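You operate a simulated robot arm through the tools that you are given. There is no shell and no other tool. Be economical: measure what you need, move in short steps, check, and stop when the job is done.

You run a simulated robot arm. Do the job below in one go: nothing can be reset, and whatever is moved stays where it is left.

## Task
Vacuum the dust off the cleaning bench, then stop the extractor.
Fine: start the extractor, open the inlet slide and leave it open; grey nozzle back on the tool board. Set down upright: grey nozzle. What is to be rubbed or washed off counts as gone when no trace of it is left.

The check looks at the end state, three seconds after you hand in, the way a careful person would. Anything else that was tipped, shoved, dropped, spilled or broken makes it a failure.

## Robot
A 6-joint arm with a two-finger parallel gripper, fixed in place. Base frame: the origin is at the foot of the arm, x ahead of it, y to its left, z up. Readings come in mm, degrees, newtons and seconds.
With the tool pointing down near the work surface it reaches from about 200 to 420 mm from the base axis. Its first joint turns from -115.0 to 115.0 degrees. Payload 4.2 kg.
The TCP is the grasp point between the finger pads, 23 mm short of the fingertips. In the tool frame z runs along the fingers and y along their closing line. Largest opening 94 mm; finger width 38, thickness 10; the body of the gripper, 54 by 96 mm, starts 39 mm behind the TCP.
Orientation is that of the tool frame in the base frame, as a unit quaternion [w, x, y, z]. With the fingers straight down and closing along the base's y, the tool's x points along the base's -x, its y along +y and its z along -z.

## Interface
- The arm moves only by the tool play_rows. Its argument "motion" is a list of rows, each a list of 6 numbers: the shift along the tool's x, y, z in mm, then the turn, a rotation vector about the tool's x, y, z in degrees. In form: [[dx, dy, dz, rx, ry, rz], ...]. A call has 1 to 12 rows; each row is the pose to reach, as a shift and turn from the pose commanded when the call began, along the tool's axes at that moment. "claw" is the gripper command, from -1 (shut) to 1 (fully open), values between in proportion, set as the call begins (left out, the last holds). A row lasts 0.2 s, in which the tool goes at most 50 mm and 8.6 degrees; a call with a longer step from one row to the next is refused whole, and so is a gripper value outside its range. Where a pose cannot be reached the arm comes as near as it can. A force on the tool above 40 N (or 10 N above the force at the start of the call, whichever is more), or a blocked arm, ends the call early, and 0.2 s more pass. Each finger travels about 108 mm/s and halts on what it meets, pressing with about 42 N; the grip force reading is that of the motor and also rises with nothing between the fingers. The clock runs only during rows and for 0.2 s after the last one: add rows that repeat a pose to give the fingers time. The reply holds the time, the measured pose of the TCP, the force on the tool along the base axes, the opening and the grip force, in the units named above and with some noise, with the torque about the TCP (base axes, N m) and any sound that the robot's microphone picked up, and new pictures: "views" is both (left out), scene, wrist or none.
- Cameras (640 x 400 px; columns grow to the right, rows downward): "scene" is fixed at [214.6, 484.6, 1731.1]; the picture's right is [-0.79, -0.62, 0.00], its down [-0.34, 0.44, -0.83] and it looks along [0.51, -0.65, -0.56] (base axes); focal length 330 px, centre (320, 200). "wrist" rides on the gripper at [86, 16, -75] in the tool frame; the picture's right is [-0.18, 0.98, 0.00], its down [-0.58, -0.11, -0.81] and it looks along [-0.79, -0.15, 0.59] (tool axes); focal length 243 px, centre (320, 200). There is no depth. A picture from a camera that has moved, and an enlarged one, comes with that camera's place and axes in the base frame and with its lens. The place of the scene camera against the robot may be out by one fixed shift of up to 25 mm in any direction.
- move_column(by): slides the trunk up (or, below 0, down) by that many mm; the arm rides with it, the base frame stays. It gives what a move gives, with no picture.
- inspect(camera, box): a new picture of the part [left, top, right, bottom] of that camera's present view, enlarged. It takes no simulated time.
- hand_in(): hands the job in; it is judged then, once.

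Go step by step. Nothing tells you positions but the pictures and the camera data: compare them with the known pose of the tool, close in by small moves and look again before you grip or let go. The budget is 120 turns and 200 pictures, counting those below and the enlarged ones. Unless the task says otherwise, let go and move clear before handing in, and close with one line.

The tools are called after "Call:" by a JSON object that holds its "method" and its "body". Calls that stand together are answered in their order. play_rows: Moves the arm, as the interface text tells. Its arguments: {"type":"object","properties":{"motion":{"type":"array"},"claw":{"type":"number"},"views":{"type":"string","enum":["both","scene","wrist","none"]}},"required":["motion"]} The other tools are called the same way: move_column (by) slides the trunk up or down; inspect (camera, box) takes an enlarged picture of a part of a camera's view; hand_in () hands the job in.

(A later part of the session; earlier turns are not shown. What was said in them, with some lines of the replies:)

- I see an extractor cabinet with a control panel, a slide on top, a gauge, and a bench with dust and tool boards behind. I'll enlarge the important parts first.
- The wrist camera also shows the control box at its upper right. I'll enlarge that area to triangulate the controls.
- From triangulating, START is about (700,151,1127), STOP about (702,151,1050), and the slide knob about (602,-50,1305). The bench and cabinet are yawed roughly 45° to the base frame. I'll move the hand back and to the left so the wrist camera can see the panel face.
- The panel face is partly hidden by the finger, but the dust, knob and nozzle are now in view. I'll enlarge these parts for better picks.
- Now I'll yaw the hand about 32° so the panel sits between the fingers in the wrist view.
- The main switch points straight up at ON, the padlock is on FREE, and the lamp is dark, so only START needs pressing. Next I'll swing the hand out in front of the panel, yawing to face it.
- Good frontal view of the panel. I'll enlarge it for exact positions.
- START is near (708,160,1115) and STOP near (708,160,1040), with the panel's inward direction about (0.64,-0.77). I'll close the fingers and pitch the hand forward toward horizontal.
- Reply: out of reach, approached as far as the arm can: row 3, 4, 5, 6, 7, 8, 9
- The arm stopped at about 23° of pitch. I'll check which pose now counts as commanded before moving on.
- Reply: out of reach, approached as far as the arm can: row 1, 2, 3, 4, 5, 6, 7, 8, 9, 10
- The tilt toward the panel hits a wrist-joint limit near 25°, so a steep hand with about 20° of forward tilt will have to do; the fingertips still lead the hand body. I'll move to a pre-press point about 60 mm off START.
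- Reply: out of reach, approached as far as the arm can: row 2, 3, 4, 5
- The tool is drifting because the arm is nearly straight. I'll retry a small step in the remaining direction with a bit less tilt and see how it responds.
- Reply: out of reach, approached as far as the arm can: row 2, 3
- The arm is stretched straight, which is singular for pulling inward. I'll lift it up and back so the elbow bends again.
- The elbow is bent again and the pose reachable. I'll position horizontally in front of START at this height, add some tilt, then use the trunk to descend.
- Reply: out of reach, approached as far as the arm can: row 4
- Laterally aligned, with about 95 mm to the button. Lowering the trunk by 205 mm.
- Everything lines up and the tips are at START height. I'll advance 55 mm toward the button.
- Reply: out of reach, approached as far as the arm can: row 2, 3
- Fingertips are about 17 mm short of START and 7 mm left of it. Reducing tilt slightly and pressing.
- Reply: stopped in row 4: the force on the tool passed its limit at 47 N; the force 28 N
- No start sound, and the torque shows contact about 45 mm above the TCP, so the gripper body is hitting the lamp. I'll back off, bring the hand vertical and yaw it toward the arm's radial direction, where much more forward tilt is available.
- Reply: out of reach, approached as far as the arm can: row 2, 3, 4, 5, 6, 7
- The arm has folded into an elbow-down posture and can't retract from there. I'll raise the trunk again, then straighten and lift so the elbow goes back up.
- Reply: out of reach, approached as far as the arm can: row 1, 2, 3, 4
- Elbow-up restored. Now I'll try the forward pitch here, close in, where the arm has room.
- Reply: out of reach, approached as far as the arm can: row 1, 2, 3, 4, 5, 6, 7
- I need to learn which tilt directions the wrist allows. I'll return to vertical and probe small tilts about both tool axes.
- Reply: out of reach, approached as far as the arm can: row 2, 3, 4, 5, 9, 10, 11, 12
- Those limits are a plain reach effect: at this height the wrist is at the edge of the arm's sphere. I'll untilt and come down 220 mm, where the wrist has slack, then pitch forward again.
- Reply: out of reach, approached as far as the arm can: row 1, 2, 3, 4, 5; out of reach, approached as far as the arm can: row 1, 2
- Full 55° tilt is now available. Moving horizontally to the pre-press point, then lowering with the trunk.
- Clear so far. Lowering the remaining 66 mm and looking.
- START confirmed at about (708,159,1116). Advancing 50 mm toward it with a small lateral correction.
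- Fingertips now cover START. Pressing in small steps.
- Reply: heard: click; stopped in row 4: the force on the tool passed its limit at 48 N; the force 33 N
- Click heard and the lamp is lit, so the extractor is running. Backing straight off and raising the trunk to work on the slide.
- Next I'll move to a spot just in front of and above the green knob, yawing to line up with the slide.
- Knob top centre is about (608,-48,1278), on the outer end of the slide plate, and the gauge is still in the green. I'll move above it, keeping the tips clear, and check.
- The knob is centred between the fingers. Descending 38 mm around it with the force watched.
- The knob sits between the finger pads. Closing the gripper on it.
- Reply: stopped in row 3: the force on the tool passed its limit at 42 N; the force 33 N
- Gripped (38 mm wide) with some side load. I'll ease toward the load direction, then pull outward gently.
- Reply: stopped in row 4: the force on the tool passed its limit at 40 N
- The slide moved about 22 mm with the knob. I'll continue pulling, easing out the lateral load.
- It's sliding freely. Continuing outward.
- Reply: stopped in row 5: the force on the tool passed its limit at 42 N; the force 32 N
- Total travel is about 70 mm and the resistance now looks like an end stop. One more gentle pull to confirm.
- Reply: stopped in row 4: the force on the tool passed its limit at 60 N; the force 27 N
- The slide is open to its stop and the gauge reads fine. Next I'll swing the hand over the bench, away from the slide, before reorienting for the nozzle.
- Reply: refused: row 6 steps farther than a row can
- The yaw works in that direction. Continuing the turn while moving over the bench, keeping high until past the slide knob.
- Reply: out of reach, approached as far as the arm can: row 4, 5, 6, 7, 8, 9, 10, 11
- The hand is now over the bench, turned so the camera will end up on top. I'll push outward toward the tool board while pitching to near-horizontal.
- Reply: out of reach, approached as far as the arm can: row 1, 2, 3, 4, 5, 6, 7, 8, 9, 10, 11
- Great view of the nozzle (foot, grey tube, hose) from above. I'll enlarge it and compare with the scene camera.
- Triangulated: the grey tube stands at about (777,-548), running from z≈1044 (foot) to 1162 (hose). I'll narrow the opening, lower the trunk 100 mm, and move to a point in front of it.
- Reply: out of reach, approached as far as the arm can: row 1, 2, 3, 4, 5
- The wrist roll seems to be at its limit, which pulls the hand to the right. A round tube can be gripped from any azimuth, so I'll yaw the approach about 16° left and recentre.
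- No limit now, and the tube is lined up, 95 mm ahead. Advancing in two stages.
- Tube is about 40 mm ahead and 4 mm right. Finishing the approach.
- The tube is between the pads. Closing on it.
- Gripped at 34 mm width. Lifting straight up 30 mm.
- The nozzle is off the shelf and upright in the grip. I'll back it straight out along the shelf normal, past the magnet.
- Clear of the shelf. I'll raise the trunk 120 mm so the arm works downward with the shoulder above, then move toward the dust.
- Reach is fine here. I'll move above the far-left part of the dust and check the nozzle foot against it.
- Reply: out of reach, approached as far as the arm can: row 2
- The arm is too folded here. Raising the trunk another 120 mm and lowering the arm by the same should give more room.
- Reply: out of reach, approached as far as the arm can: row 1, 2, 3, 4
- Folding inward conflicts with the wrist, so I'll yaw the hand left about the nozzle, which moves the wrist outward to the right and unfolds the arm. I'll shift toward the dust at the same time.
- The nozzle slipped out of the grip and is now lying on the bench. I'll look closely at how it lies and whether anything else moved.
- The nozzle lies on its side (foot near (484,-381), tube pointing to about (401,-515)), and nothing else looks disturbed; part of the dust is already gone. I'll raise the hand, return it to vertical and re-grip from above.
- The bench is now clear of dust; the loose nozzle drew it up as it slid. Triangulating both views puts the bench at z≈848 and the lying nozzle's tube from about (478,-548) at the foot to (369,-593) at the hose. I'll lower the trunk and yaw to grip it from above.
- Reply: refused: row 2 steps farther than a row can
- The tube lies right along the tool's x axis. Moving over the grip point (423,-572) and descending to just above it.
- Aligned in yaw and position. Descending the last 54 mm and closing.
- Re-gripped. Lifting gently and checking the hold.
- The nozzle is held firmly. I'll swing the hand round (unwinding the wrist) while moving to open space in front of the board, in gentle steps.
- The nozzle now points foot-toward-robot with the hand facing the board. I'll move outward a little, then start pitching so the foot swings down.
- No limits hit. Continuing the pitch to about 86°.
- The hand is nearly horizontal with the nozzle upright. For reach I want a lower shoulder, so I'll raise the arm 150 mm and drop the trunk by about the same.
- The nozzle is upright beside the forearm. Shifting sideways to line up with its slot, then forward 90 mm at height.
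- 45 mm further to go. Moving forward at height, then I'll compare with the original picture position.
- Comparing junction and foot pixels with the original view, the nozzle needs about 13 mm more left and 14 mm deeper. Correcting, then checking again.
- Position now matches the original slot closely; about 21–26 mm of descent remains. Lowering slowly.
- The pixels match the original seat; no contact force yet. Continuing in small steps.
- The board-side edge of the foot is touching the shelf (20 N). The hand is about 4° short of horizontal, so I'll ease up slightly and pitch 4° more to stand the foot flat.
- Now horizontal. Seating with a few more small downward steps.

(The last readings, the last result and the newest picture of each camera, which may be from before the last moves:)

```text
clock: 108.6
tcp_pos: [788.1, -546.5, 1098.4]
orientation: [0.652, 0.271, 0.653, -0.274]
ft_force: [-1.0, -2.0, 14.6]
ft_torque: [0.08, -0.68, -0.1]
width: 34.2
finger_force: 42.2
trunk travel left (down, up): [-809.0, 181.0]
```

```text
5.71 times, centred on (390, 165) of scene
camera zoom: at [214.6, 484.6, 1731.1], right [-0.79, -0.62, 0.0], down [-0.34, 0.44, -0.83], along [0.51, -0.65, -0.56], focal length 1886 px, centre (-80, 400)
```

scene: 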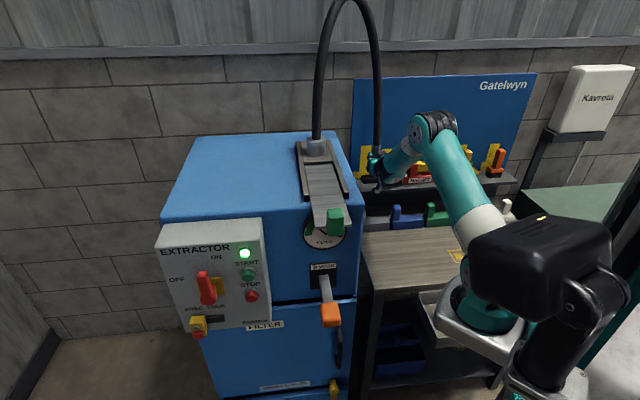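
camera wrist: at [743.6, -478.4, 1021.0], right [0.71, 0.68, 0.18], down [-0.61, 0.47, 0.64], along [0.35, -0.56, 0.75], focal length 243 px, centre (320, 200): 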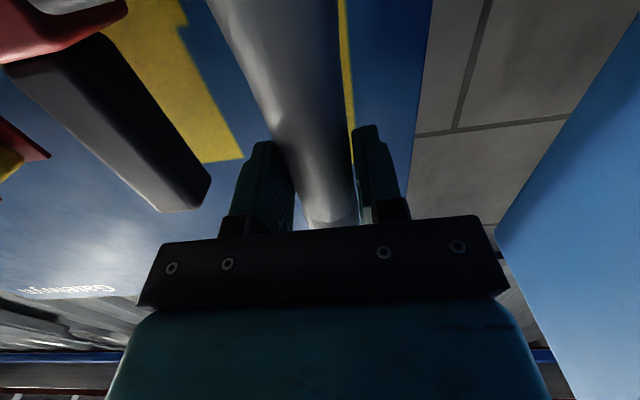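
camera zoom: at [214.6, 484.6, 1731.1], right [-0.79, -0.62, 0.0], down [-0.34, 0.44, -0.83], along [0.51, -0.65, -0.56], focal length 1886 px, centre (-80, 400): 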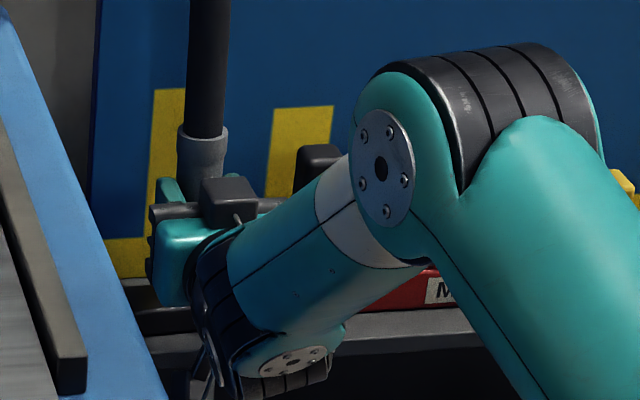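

Foot is seated on the shelf, upright. Easing the load and opening the fingers slightly.

Call:
{"method": "play_rows", "body": {"motion": [[-1, 0, 0, 0, 0, 0], [-1, 0, 0, 0, 0, 0]], "views": "none"}}

Call:
{"method": "play_rows", "body": {"motion": [[0, 0, 0, 0, 0, 0], [0, 0, 0, 0, 0, 0], [0, 0, 0, 0, 0, 0]], "claw": 0.05, "views": "wrist"}}

Call:
{"method": "inspect", "body": {"camera": "scene", "box": [340, 130, 440, 200]}}

```text
clock: 109.2
tcp_pos: [787.3, -545.5, 1097.8]
orientation: [0.651, 0.272, 0.653, -0.275]
ft_force: [-0.8, -2.3, 15.4]
ft_torque: [-0.07, -0.72, -0.14]
width: 34.5
finger_force: 42.2
trunk travel left (down, up): [-809.0, 181.0]
```

```text
clock: 110.0
tcp_pos: [788.5, -546.5, 1095.2]
orientation: [0.649, 0.272, 0.655, -0.275]
ft_force: [-0.6, -0.2, 0.1]
ft_torque: [0.02, -0.02, -0.01]
width: 49.4
finger_force: 0.1
trunk travel left (down, up): [-809.0, 181.0]
camera wrist: at [747.4, -482.6, 1009.6], right [0.7, 0.69, 0.18], down [-0.64, 0.5, 0.59], along [0.32, -0.53, 0.79], focal length 243 px, centre (320, 200)
```

wrist: 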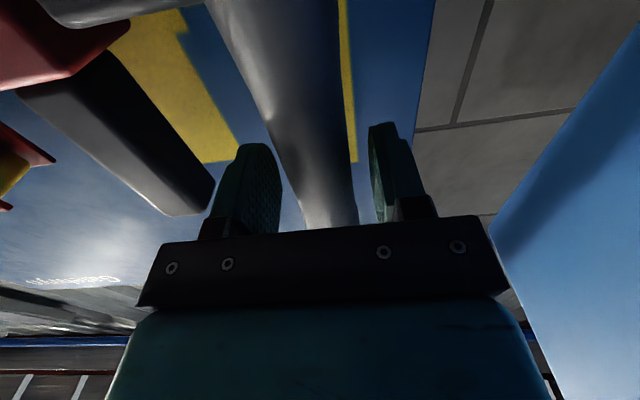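

```text
5.71 times, centred on (390, 165) of scene
camera zoom: at [214.6, 484.6, 1731.1], right [-0.79, -0.62, 0.0], down [-0.34, 0.44, -0.83], along [0.51, -0.65, -0.56], focal length 1886 px, centre (-80, 400)
```

zoom: 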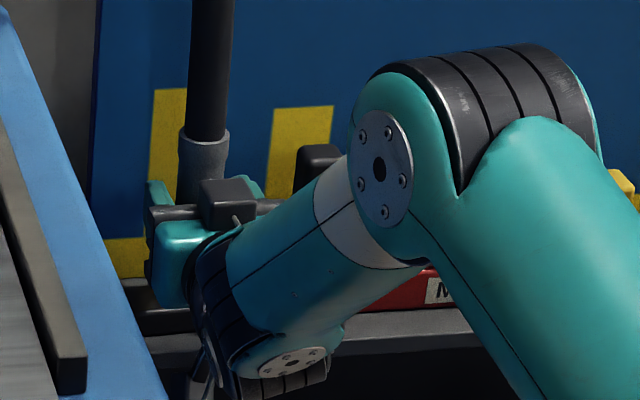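

Nozzle stands free. Retreating straight back.

Call:
{"method": "play_rows", "body": {"motion": [[0, 0, -15, 0, 0, 0], [0, 0, -35, 0, 0, 0], [0, 0, -60, 0, 0, 0], [-10, 0, -90, 0, 0, 0], [-30, 0, -120, 0, 0, 0]], "views": "scene"}}

Call:
{"method": "inspect", "body": {"camera": "scene", "box": [340, 130, 440, 200]}}

```text
clock: 111.2
tcp_pos: [706.7, -459.9, 1124.3]
orientation: [0.65, 0.272, 0.655, -0.275]
ft_force: [0.0, 0.4, 0.2]
ft_torque: [0.01, -0.03, 0.01]
width: 49.4
finger_force: 0.1
trunk travel left (down, up): [-809.0, 181.0]
```

scene: 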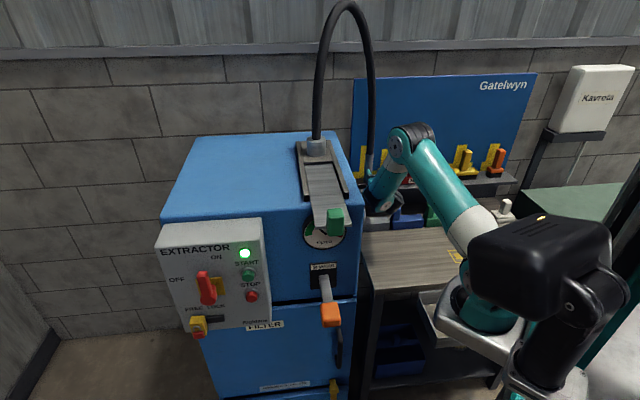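

```text
5.71 times, centred on (390, 165) of scene
camera zoom: at [214.6, 484.6, 1731.1], right [-0.79, -0.62, 0.0], down [-0.34, 0.44, -0.83], along [0.51, -0.65, -0.56], focal length 1886 px, centre (-80, 400)
```

zoom: 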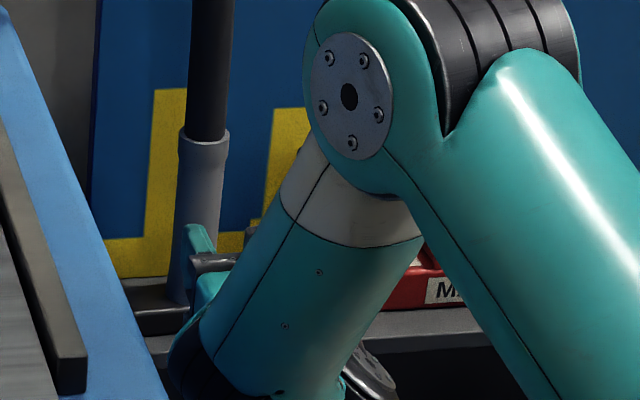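

The nozzle stands upright in its place. Raising the trunk and pulling back to travel to the STOP button, reducing pitch on the way.

Call:
{"method": "move_column", "body": {"by": 170}}

Call:
{"method": "play_rows", "body": {"motion": [[-5, -2, -30, 0, 6, 0], [-12, -4, -60, 0, 13, 0], [-20, -7, -95, 0, 20, 0], [-30, -10, -130, 0, 28, 0], [-35, -12, -165, 0, 36, 0], [-40, -14, -196, 0, 44, 0]], "claw": -1, "views": "scene"}}

Call:
{"method": "inspect", "body": {"camera": "scene", "box": [340, 130, 500, 300]}}

```text
clock: 113.1
tcp_pos: [707.8, -459.3, 1293.3]
orientation: [0.65, 0.271, 0.655, -0.274]
ft_force: [0.5, -0.2, -1.0]
ft_torque: [0.02, -0.01, 0.0]
width: 49.6
finger_force: 0.1
trunk travel left (down, up): [-979.0, 11.0]
```

```text
clock: 114.5
tcp_pos: [562.0, -329.3, 1334.6]
orientation: [0.357, 0.355, 0.85, -0.153]
ft_force: [0.9, 0.4, 0.0]
ft_torque: [0.02, 0.02, 0.02]
width: 0.0
finger_force: 42.1
trunk travel left (down, up): [-979.0, 11.0]
```

scene: 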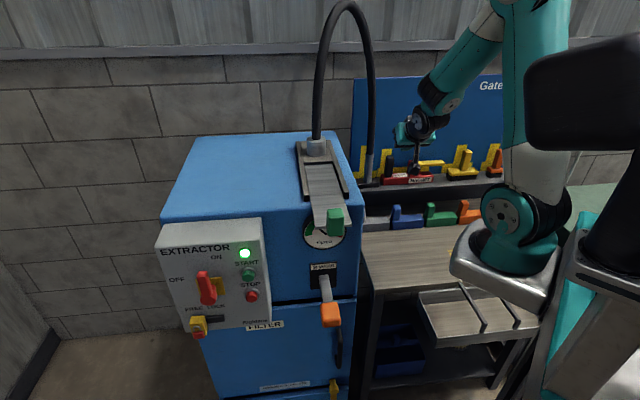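

```text
2.35 times, centred on (420, 215) of scene
camera zoom: at [214.6, 484.6, 1731.1], right [-0.79, -0.62, 0.0], down [-0.34, 0.44, -0.83], along [0.51, -0.65, -0.56], focal length 776 px, centre (85, 165)
```

zoom: 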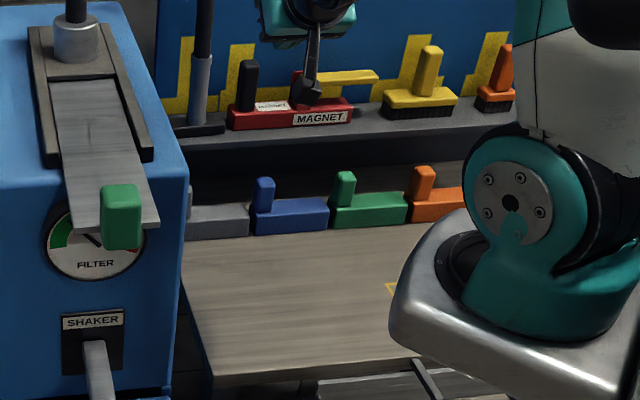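

Bench is clean and the nozzle and other tools are in place. Returning the hand to vertical for the trip across to the panel.

Call:
{"method": "play_rows", "body": {"motion": [[6, 2, -18, 0, 8, 0], [11, 4, -35, 0, 16, 0], [17, 7, -53, 0, 24, 0], [22, 9, -70, 0, 32, 0], [28, 11, -88, 0, 40, 0], [33, 13, -106, 0, 46, 0]], "views": "none"}}

```text
clock: 115.9
tcp_pos: [500.4, -248.6, 1386.4]
orientation: [-0.005, 0.386, 0.922, -0.002]
ft_force: [1.2, -1.0, 0.1]
ft_torque: [0.01, -0.02, 0.03]
width: 0.1
finger_force: 42.0
trunk travel left (down, up): [-979.0, 11.0]
```

Call:
{"method": "play_rows", "body": {"motion": [[27, 32, 0, 0, 0, -2.7], [55, 63, 0, 0, 0, -5.4], [82, 95, 0, 0, 0, -8], [109, 126, 0, 0, 0, -10.7], [137, 158, 0, 0, 0, -13.3], [164, 190, 0, 0, 0, -16], [191, 221, 0, 0, 0, -18.7], [219, 253, 0, 0, 0, -21.3], [246, 285, 0, 0, 0, -24], [273, 316, 0, 0, 0, -26.7], [300, 348, 0, 0, 0, -29.4], [328, 380, 0, 0, 0, -32]], "views": "scene"}}

```text
clock: 118.5
tcp_pos: [543.2, 252.9, 1384.7]
orientation: [-0.005, 0.118, 0.993, -0.002]
ft_force: [-0.4, -0.8, -0.1]
ft_torque: [0.04, -0.02, 0.01]
width: 0.0
finger_force: 41.9
trunk travel left (down, up): [-979.0, 11.0]
```

scene: 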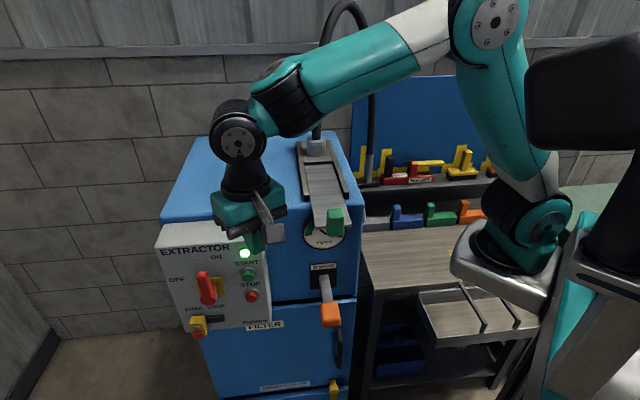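

Now pitching 55° forward as before.

Call:
{"method": "play_rows", "body": {"motion": [[0, 0, 0, 0, -8, 0], [0, 0, 0, 0, -16, 0], [0, 0, 0, 0, -24, 0], [0, 0, 0, 0, -32, 0], [0, 0, 0, 0, -40, 0], [0, 0, 0, 0, -48, 0], [0, 0, 0, 0, -55, 0]], "views": "none"}}

Call:
{"method": "move_column", "body": {"by": -180}}

```text
clock: 120.1
tcp_pos: [542.0, 251.0, 1385.1]
orientation: [0.456, 0.104, 0.882, -0.055]
ft_force: [-0.9, -0.6, 0.1]
ft_torque: [0.01, -0.01, 0.03]
width: 0.0
finger_force: 42.5
trunk travel left (down, up): [-979.0, 11.0]
```

```text
clock: 122.1
tcp_pos: [542.0, 251.2, 1205.0]
orientation: [0.455, 0.105, 0.883, -0.057]
ft_force: [-0.1, 0.6, 0.5]
ft_torque: [-0.01, 0.02, 0.01]
width: 0.0
finger_force: 42.4
trunk travel left (down, up): [-799.0, 191.0]
```

Call:
{"method": "play_rows", "body": {"motion": [[-25, 4, 35, 0, 0, 0], [-50, 8, 71, 0, 0, 0]], "views": "none"}}

Call:
{"method": "move_column", "body": {"by": -160}}

Call:
{"method": "inspect", "body": {"camera": "wrist", "box": [0, 0, 640, 400]}}

Call:
{"method": "inspect", "body": {"camera": "scene", "box": [140, 180, 400, 360]}}

```text
clock: 122.7
tcp_pos: [626.6, 240.1, 1202.9]
orientation: [0.455, 0.103, 0.883, -0.056]
ft_force: [-0.2, -0.3, 0.1]
ft_torque: [0.03, -0.03, -0.01]
width: 0.0
finger_force: 42.2
trunk travel left (down, up): [-799.0, 191.0]
```

```text
clock: 124.5
tcp_pos: [628.4, 239.9, 1043.6]
orientation: [0.454, 0.104, 0.883, -0.055]
ft_force: [-0.2, 0.1, -0.6]
ft_torque: [-0.01, 0.02, -0.01]
width: 0.2
finger_force: 42.0
trunk travel left (down, up): [-639.0, 351.0]
```

```text
1.00 times, centred on (320, 200) of wrist (not enlarged: the box is as wide or as high as the picture)
camera zoom: at [523.7, 280.1, 1016.0], right [0.33, 0.93, 0.15], down [-0.34, -0.03, 0.94], along [0.88, -0.36, 0.3], focal length 243 px, centre (320, 200)
```

zoom: 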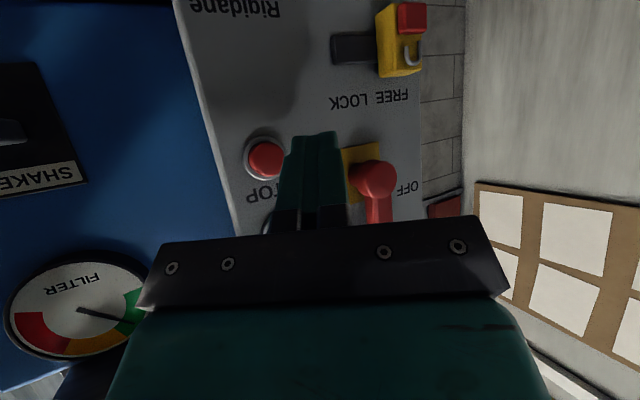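

```text
2.22 times, centred on (270, 270) of scene
camera zoom: at [214.6, 484.6, 1731.1], right [-0.79, -0.62, 0.0], down [-0.34, 0.44, -0.83], along [0.51, -0.65, -0.56], focal length 733 px, centre (431, 44)
```

zoom: 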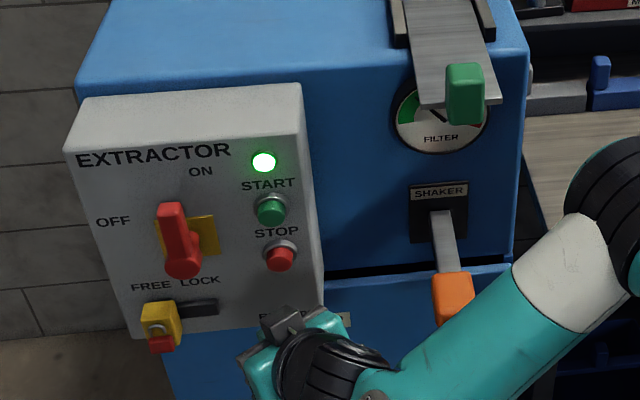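

STOP confirmed at about (708,161,1040), lined up as START was. Advancing 60 mm.

Call:
{"method": "play_rows", "body": {"motion": [[-9, -12, 13, 0, 0, 0], [-18, -24, 26, 0, 0, 0], [-27.6, -35.8, 38.9, 0, 0, 0]], "views": "both"}}

```text
clock: 125.3
tcp_pos: [665.3, 195.5, 1045.2]
orientation: [0.454, 0.104, 0.883, -0.056]
ft_force: [0.0, 0.4, 0.5]
ft_torque: [0.02, -0.01, 0.0]
width: 0.1
finger_force: 42.3
trunk travel left (down, up): [-639.0, 351.0]
camera wrist: at [562.0, 235.4, 1017.3], right [0.33, 0.93, 0.15], down [-0.34, -0.03, 0.94], along [0.88, -0.36, 0.3], focal length 243 px, centre (320, 200)
```

scene: 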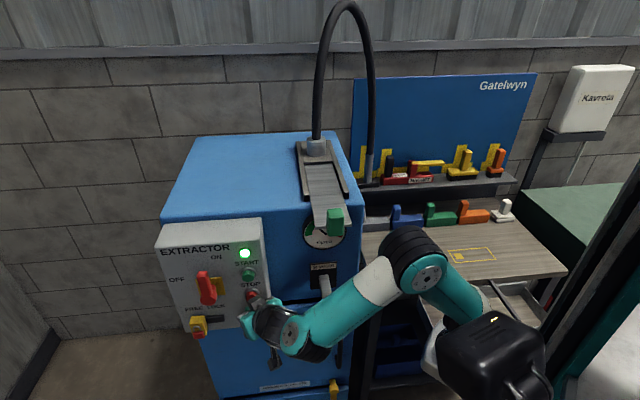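
wrist: 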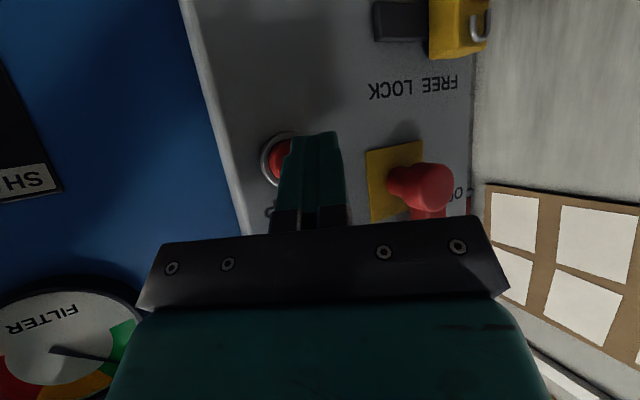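

Fingertips in front of STOP. Pressing in small steps.

Call:
{"method": "play_rows", "body": {"motion": [[-6, -8, 8, 0, 0, 0], [-9, -12, 12, 0, 0, 0], [-11, -14.5, 15, 0, 0, 0], [-13, -17, 18, 0, 0, 0], [-15, -19.5, 21, 0, 0, 0], [-17, -22, 24, 0, 0, 0]], "views": "both"}}

```text
clock: 126.6
tcp_pos: [681.6, 174.5, 1044.2]
orientation: [0.453, 0.097, 0.885, -0.05]
ft_force: [-26.4, 13.8, 7.4]
ft_torque: [-0.11, -0.24, 0.01]
width: 0.0
finger_force: 41.3
trunk travel left (down, up): [-639.0, 351.0]
heard: click
stopped in row 6: the force on the tool passed its limit at 46 N (the readings are from after the stop); the commanded pose is now the measured one
camera wrist: at [577.2, 213.9, 1017.7], right [0.32, 0.94, 0.15], down [-0.33, -0.04, 0.94], along [0.89, -0.35, 0.3], focal length 243 px, centre (320, 200)
```

scene: 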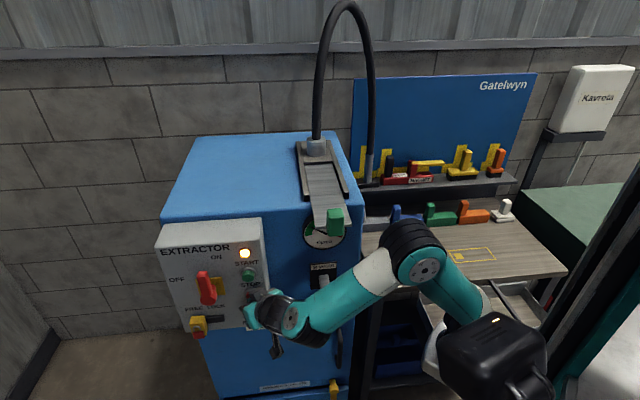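
wrist: 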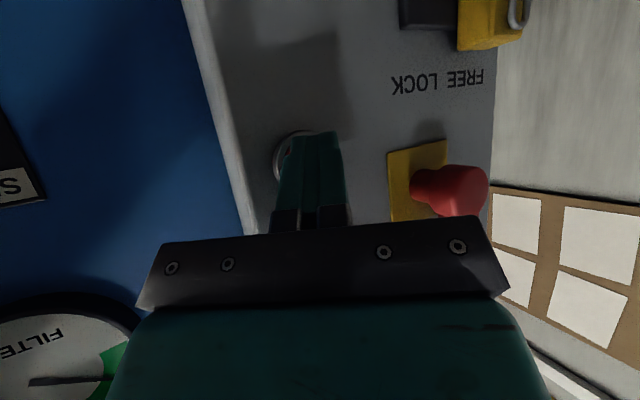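

Click heard; the lamp turned amber, probably running down. Backing off and watching it.

Call:
{"method": "play_rows", "body": {"motion": [[13, 17, -19, 0, 0, 0], [27, 34, -38, 0, 0, 0], [40, 51, -58, 0, 0, 0], [50, 64, -72, 0, 0, 0], [50, 64, -72, 0, 0, 0], [50, 64, -72, 0, 0, 0], [50, 64, -72, 0, 0, 0], [50, 64, -72, 0, 0, 0], [50, 64, -72, 0, 0, 0], [50, 64, -72, 0, 0, 0]], "views": "none"}}

Call:
{"method": "inspect", "body": {"camera": "scene", "box": [140, 200, 400, 360]}}

Call:
{"method": "inspect", "body": {"camera": "scene", "box": [340, 130, 580, 300]}}

```text
clock: 128.8
tcp_pos: [613.2, 253.0, 1043.7]
orientation: [0.453, 0.1, 0.884, -0.053]
ft_force: [-0.1, 0.1, 0.0]
ft_torque: [0.03, -0.02, -0.02]
width: 0.1
finger_force: 42.0
trunk travel left (down, up): [-639.0, 351.0]
```

```text
2.46 times, centred on (270, 280) of scene
camera zoom: at [214.6, 484.6, 1731.1], right [-0.79, -0.62, 0.0], down [-0.34, 0.44, -0.83], along [0.51, -0.65, -0.56], focal length 812 px, centre (443, 3)
```

zoom: 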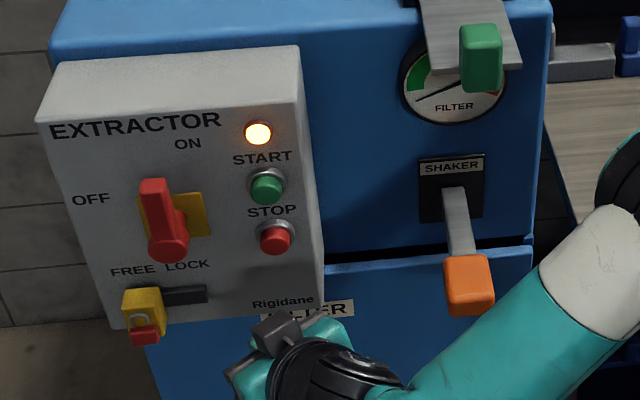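

```text
2.35 times, centred on (460, 215) of scene
camera zoom: at [214.6, 484.6, 1731.1], right [-0.79, -0.62, 0.0], down [-0.34, 0.44, -0.83], along [0.51, -0.65, -0.56], focal length 776 px, centre (-9, 165)
```

zoom: 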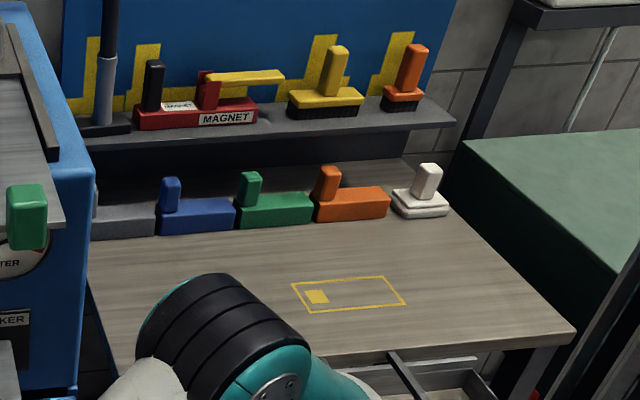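

Gauge is back at rest and the lamp still amber. Waiting a few seconds for the run-down, backing away a little more.

Call:
{"method": "play_rows", "body": {"motion": [[10, 12, -15, 0, 0, 0], [20, 24, -30, 0, 0, 0], [20, 24, -30, 0, 0, 0], [20, 24, -30, 0, 0, 0], [20, 24, -30, 0, 0, 0], [20, 24, -30, 0, 0, 0], [20, 24, -30, 0, 0, 0], [20, 24, -30, 0, 0, 0], [20, 24, -30, 0, 0, 0], [20, 24, -30, 0, 0, 0], [20, 24, -30, 0, 0, 0], [20, 24, -30, 0, 0, 0]], "views": "none"}}

Call:
{"method": "play_rows", "body": {"motion": [[0, 0, 0, 0, 0, 0], [0, 0, 0, 0, 0, 0], [0, 0, 0, 0, 0, 0], [0, 0, 0, 0, 0, 0], [0, 0, 0, 0, 0, 0], [0, 0, 0, 0, 0, 0], [0, 0, 0, 0, 0, 0], [0, 0, 0, 0, 0, 0], [0, 0, 0, 0, 0, 0], [0, 0, 0, 0, 0, 0], [0, 0, 0, 0, 0, 0], [0, 0, 0, 0, 0, 0]], "views": "scene"}}

```text
clock: 131.4
tcp_pos: [585.1, 286.1, 1044.0]
orientation: [0.453, 0.1, 0.884, -0.053]
ft_force: [0.0, 0.0, -1.3]
ft_torque: [-0.02, 0.0, 0.03]
width: 0.0
finger_force: 42.1
trunk travel left (down, up): [-639.0, 351.0]
```

```text
clock: 134.0
tcp_pos: [584.3, 286.7, 1043.7]
orientation: [0.453, 0.1, 0.884, -0.052]
ft_force: [0.7, 0.2, 1.2]
ft_torque: [0.02, -0.01, -0.02]
width: 0.1
finger_force: 41.6
trunk travel left (down, up): [-639.0, 351.0]
```

scene: 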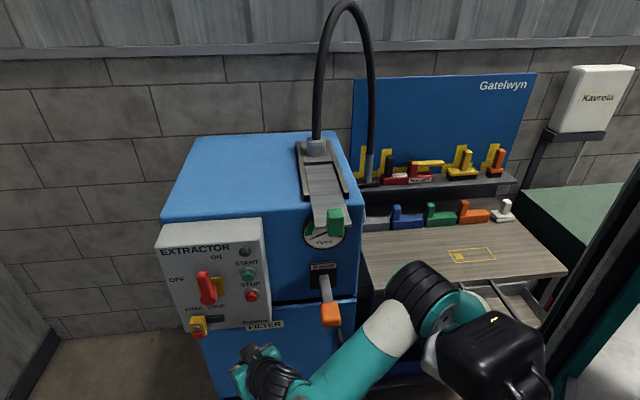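

The lamp is out: extractor stopped, slide open, nozzle upright. One last close look at the bench and the nozzle.

Call:
{"method": "inspect", "body": {"camera": "scene", "box": [360, 190, 580, 300]}}

Call:
{"method": "inspect", "body": {"camera": "scene", "box": [280, 120, 440, 250]}}

```text
2.91 times, centred on (470, 245) of scene
camera zoom: at [214.6, 484.6, 1731.1], right [-0.79, -0.62, 0.0], down [-0.34, 0.44, -0.83], along [0.51, -0.65, -0.56], focal length 960 px, centre (-116, 69)
```

zoom: 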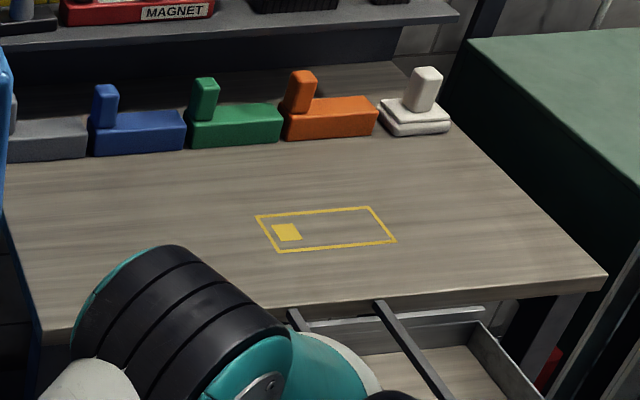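

```text
3.08 times, centred on (360, 185) of scene
camera zoom: at [214.6, 484.6, 1731.1], right [-0.79, -0.62, 0.0], down [-0.34, 0.44, -0.83], along [0.51, -0.65, -0.56], focal length 1015 px, centre (197, 246)
```

zoom: 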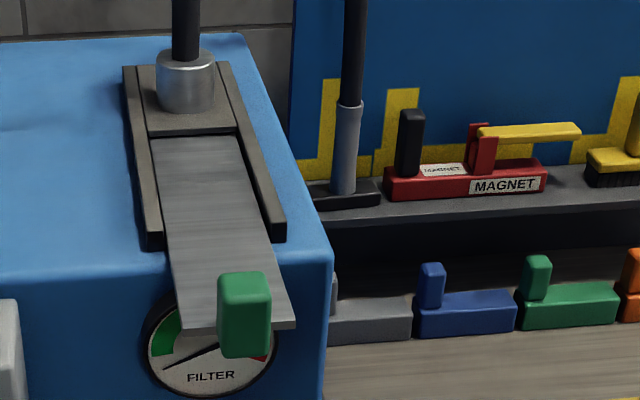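

Everything is in its required end state: bench clean, slide open, nozzle upright on the board, extractor stopped. Handing in.

Call:
{"method": "hand_in", "body": {}}

```text
The job is handed in.
```

I handed the job in with no dust visible on the bench, the inlet slide open, the grey nozzle upright on the tool board and the extractor stopped. The nozzle slipped from the grip once and fell onto the bench. It drew up the dust as it slid there, and I re-gripped it and put it back.
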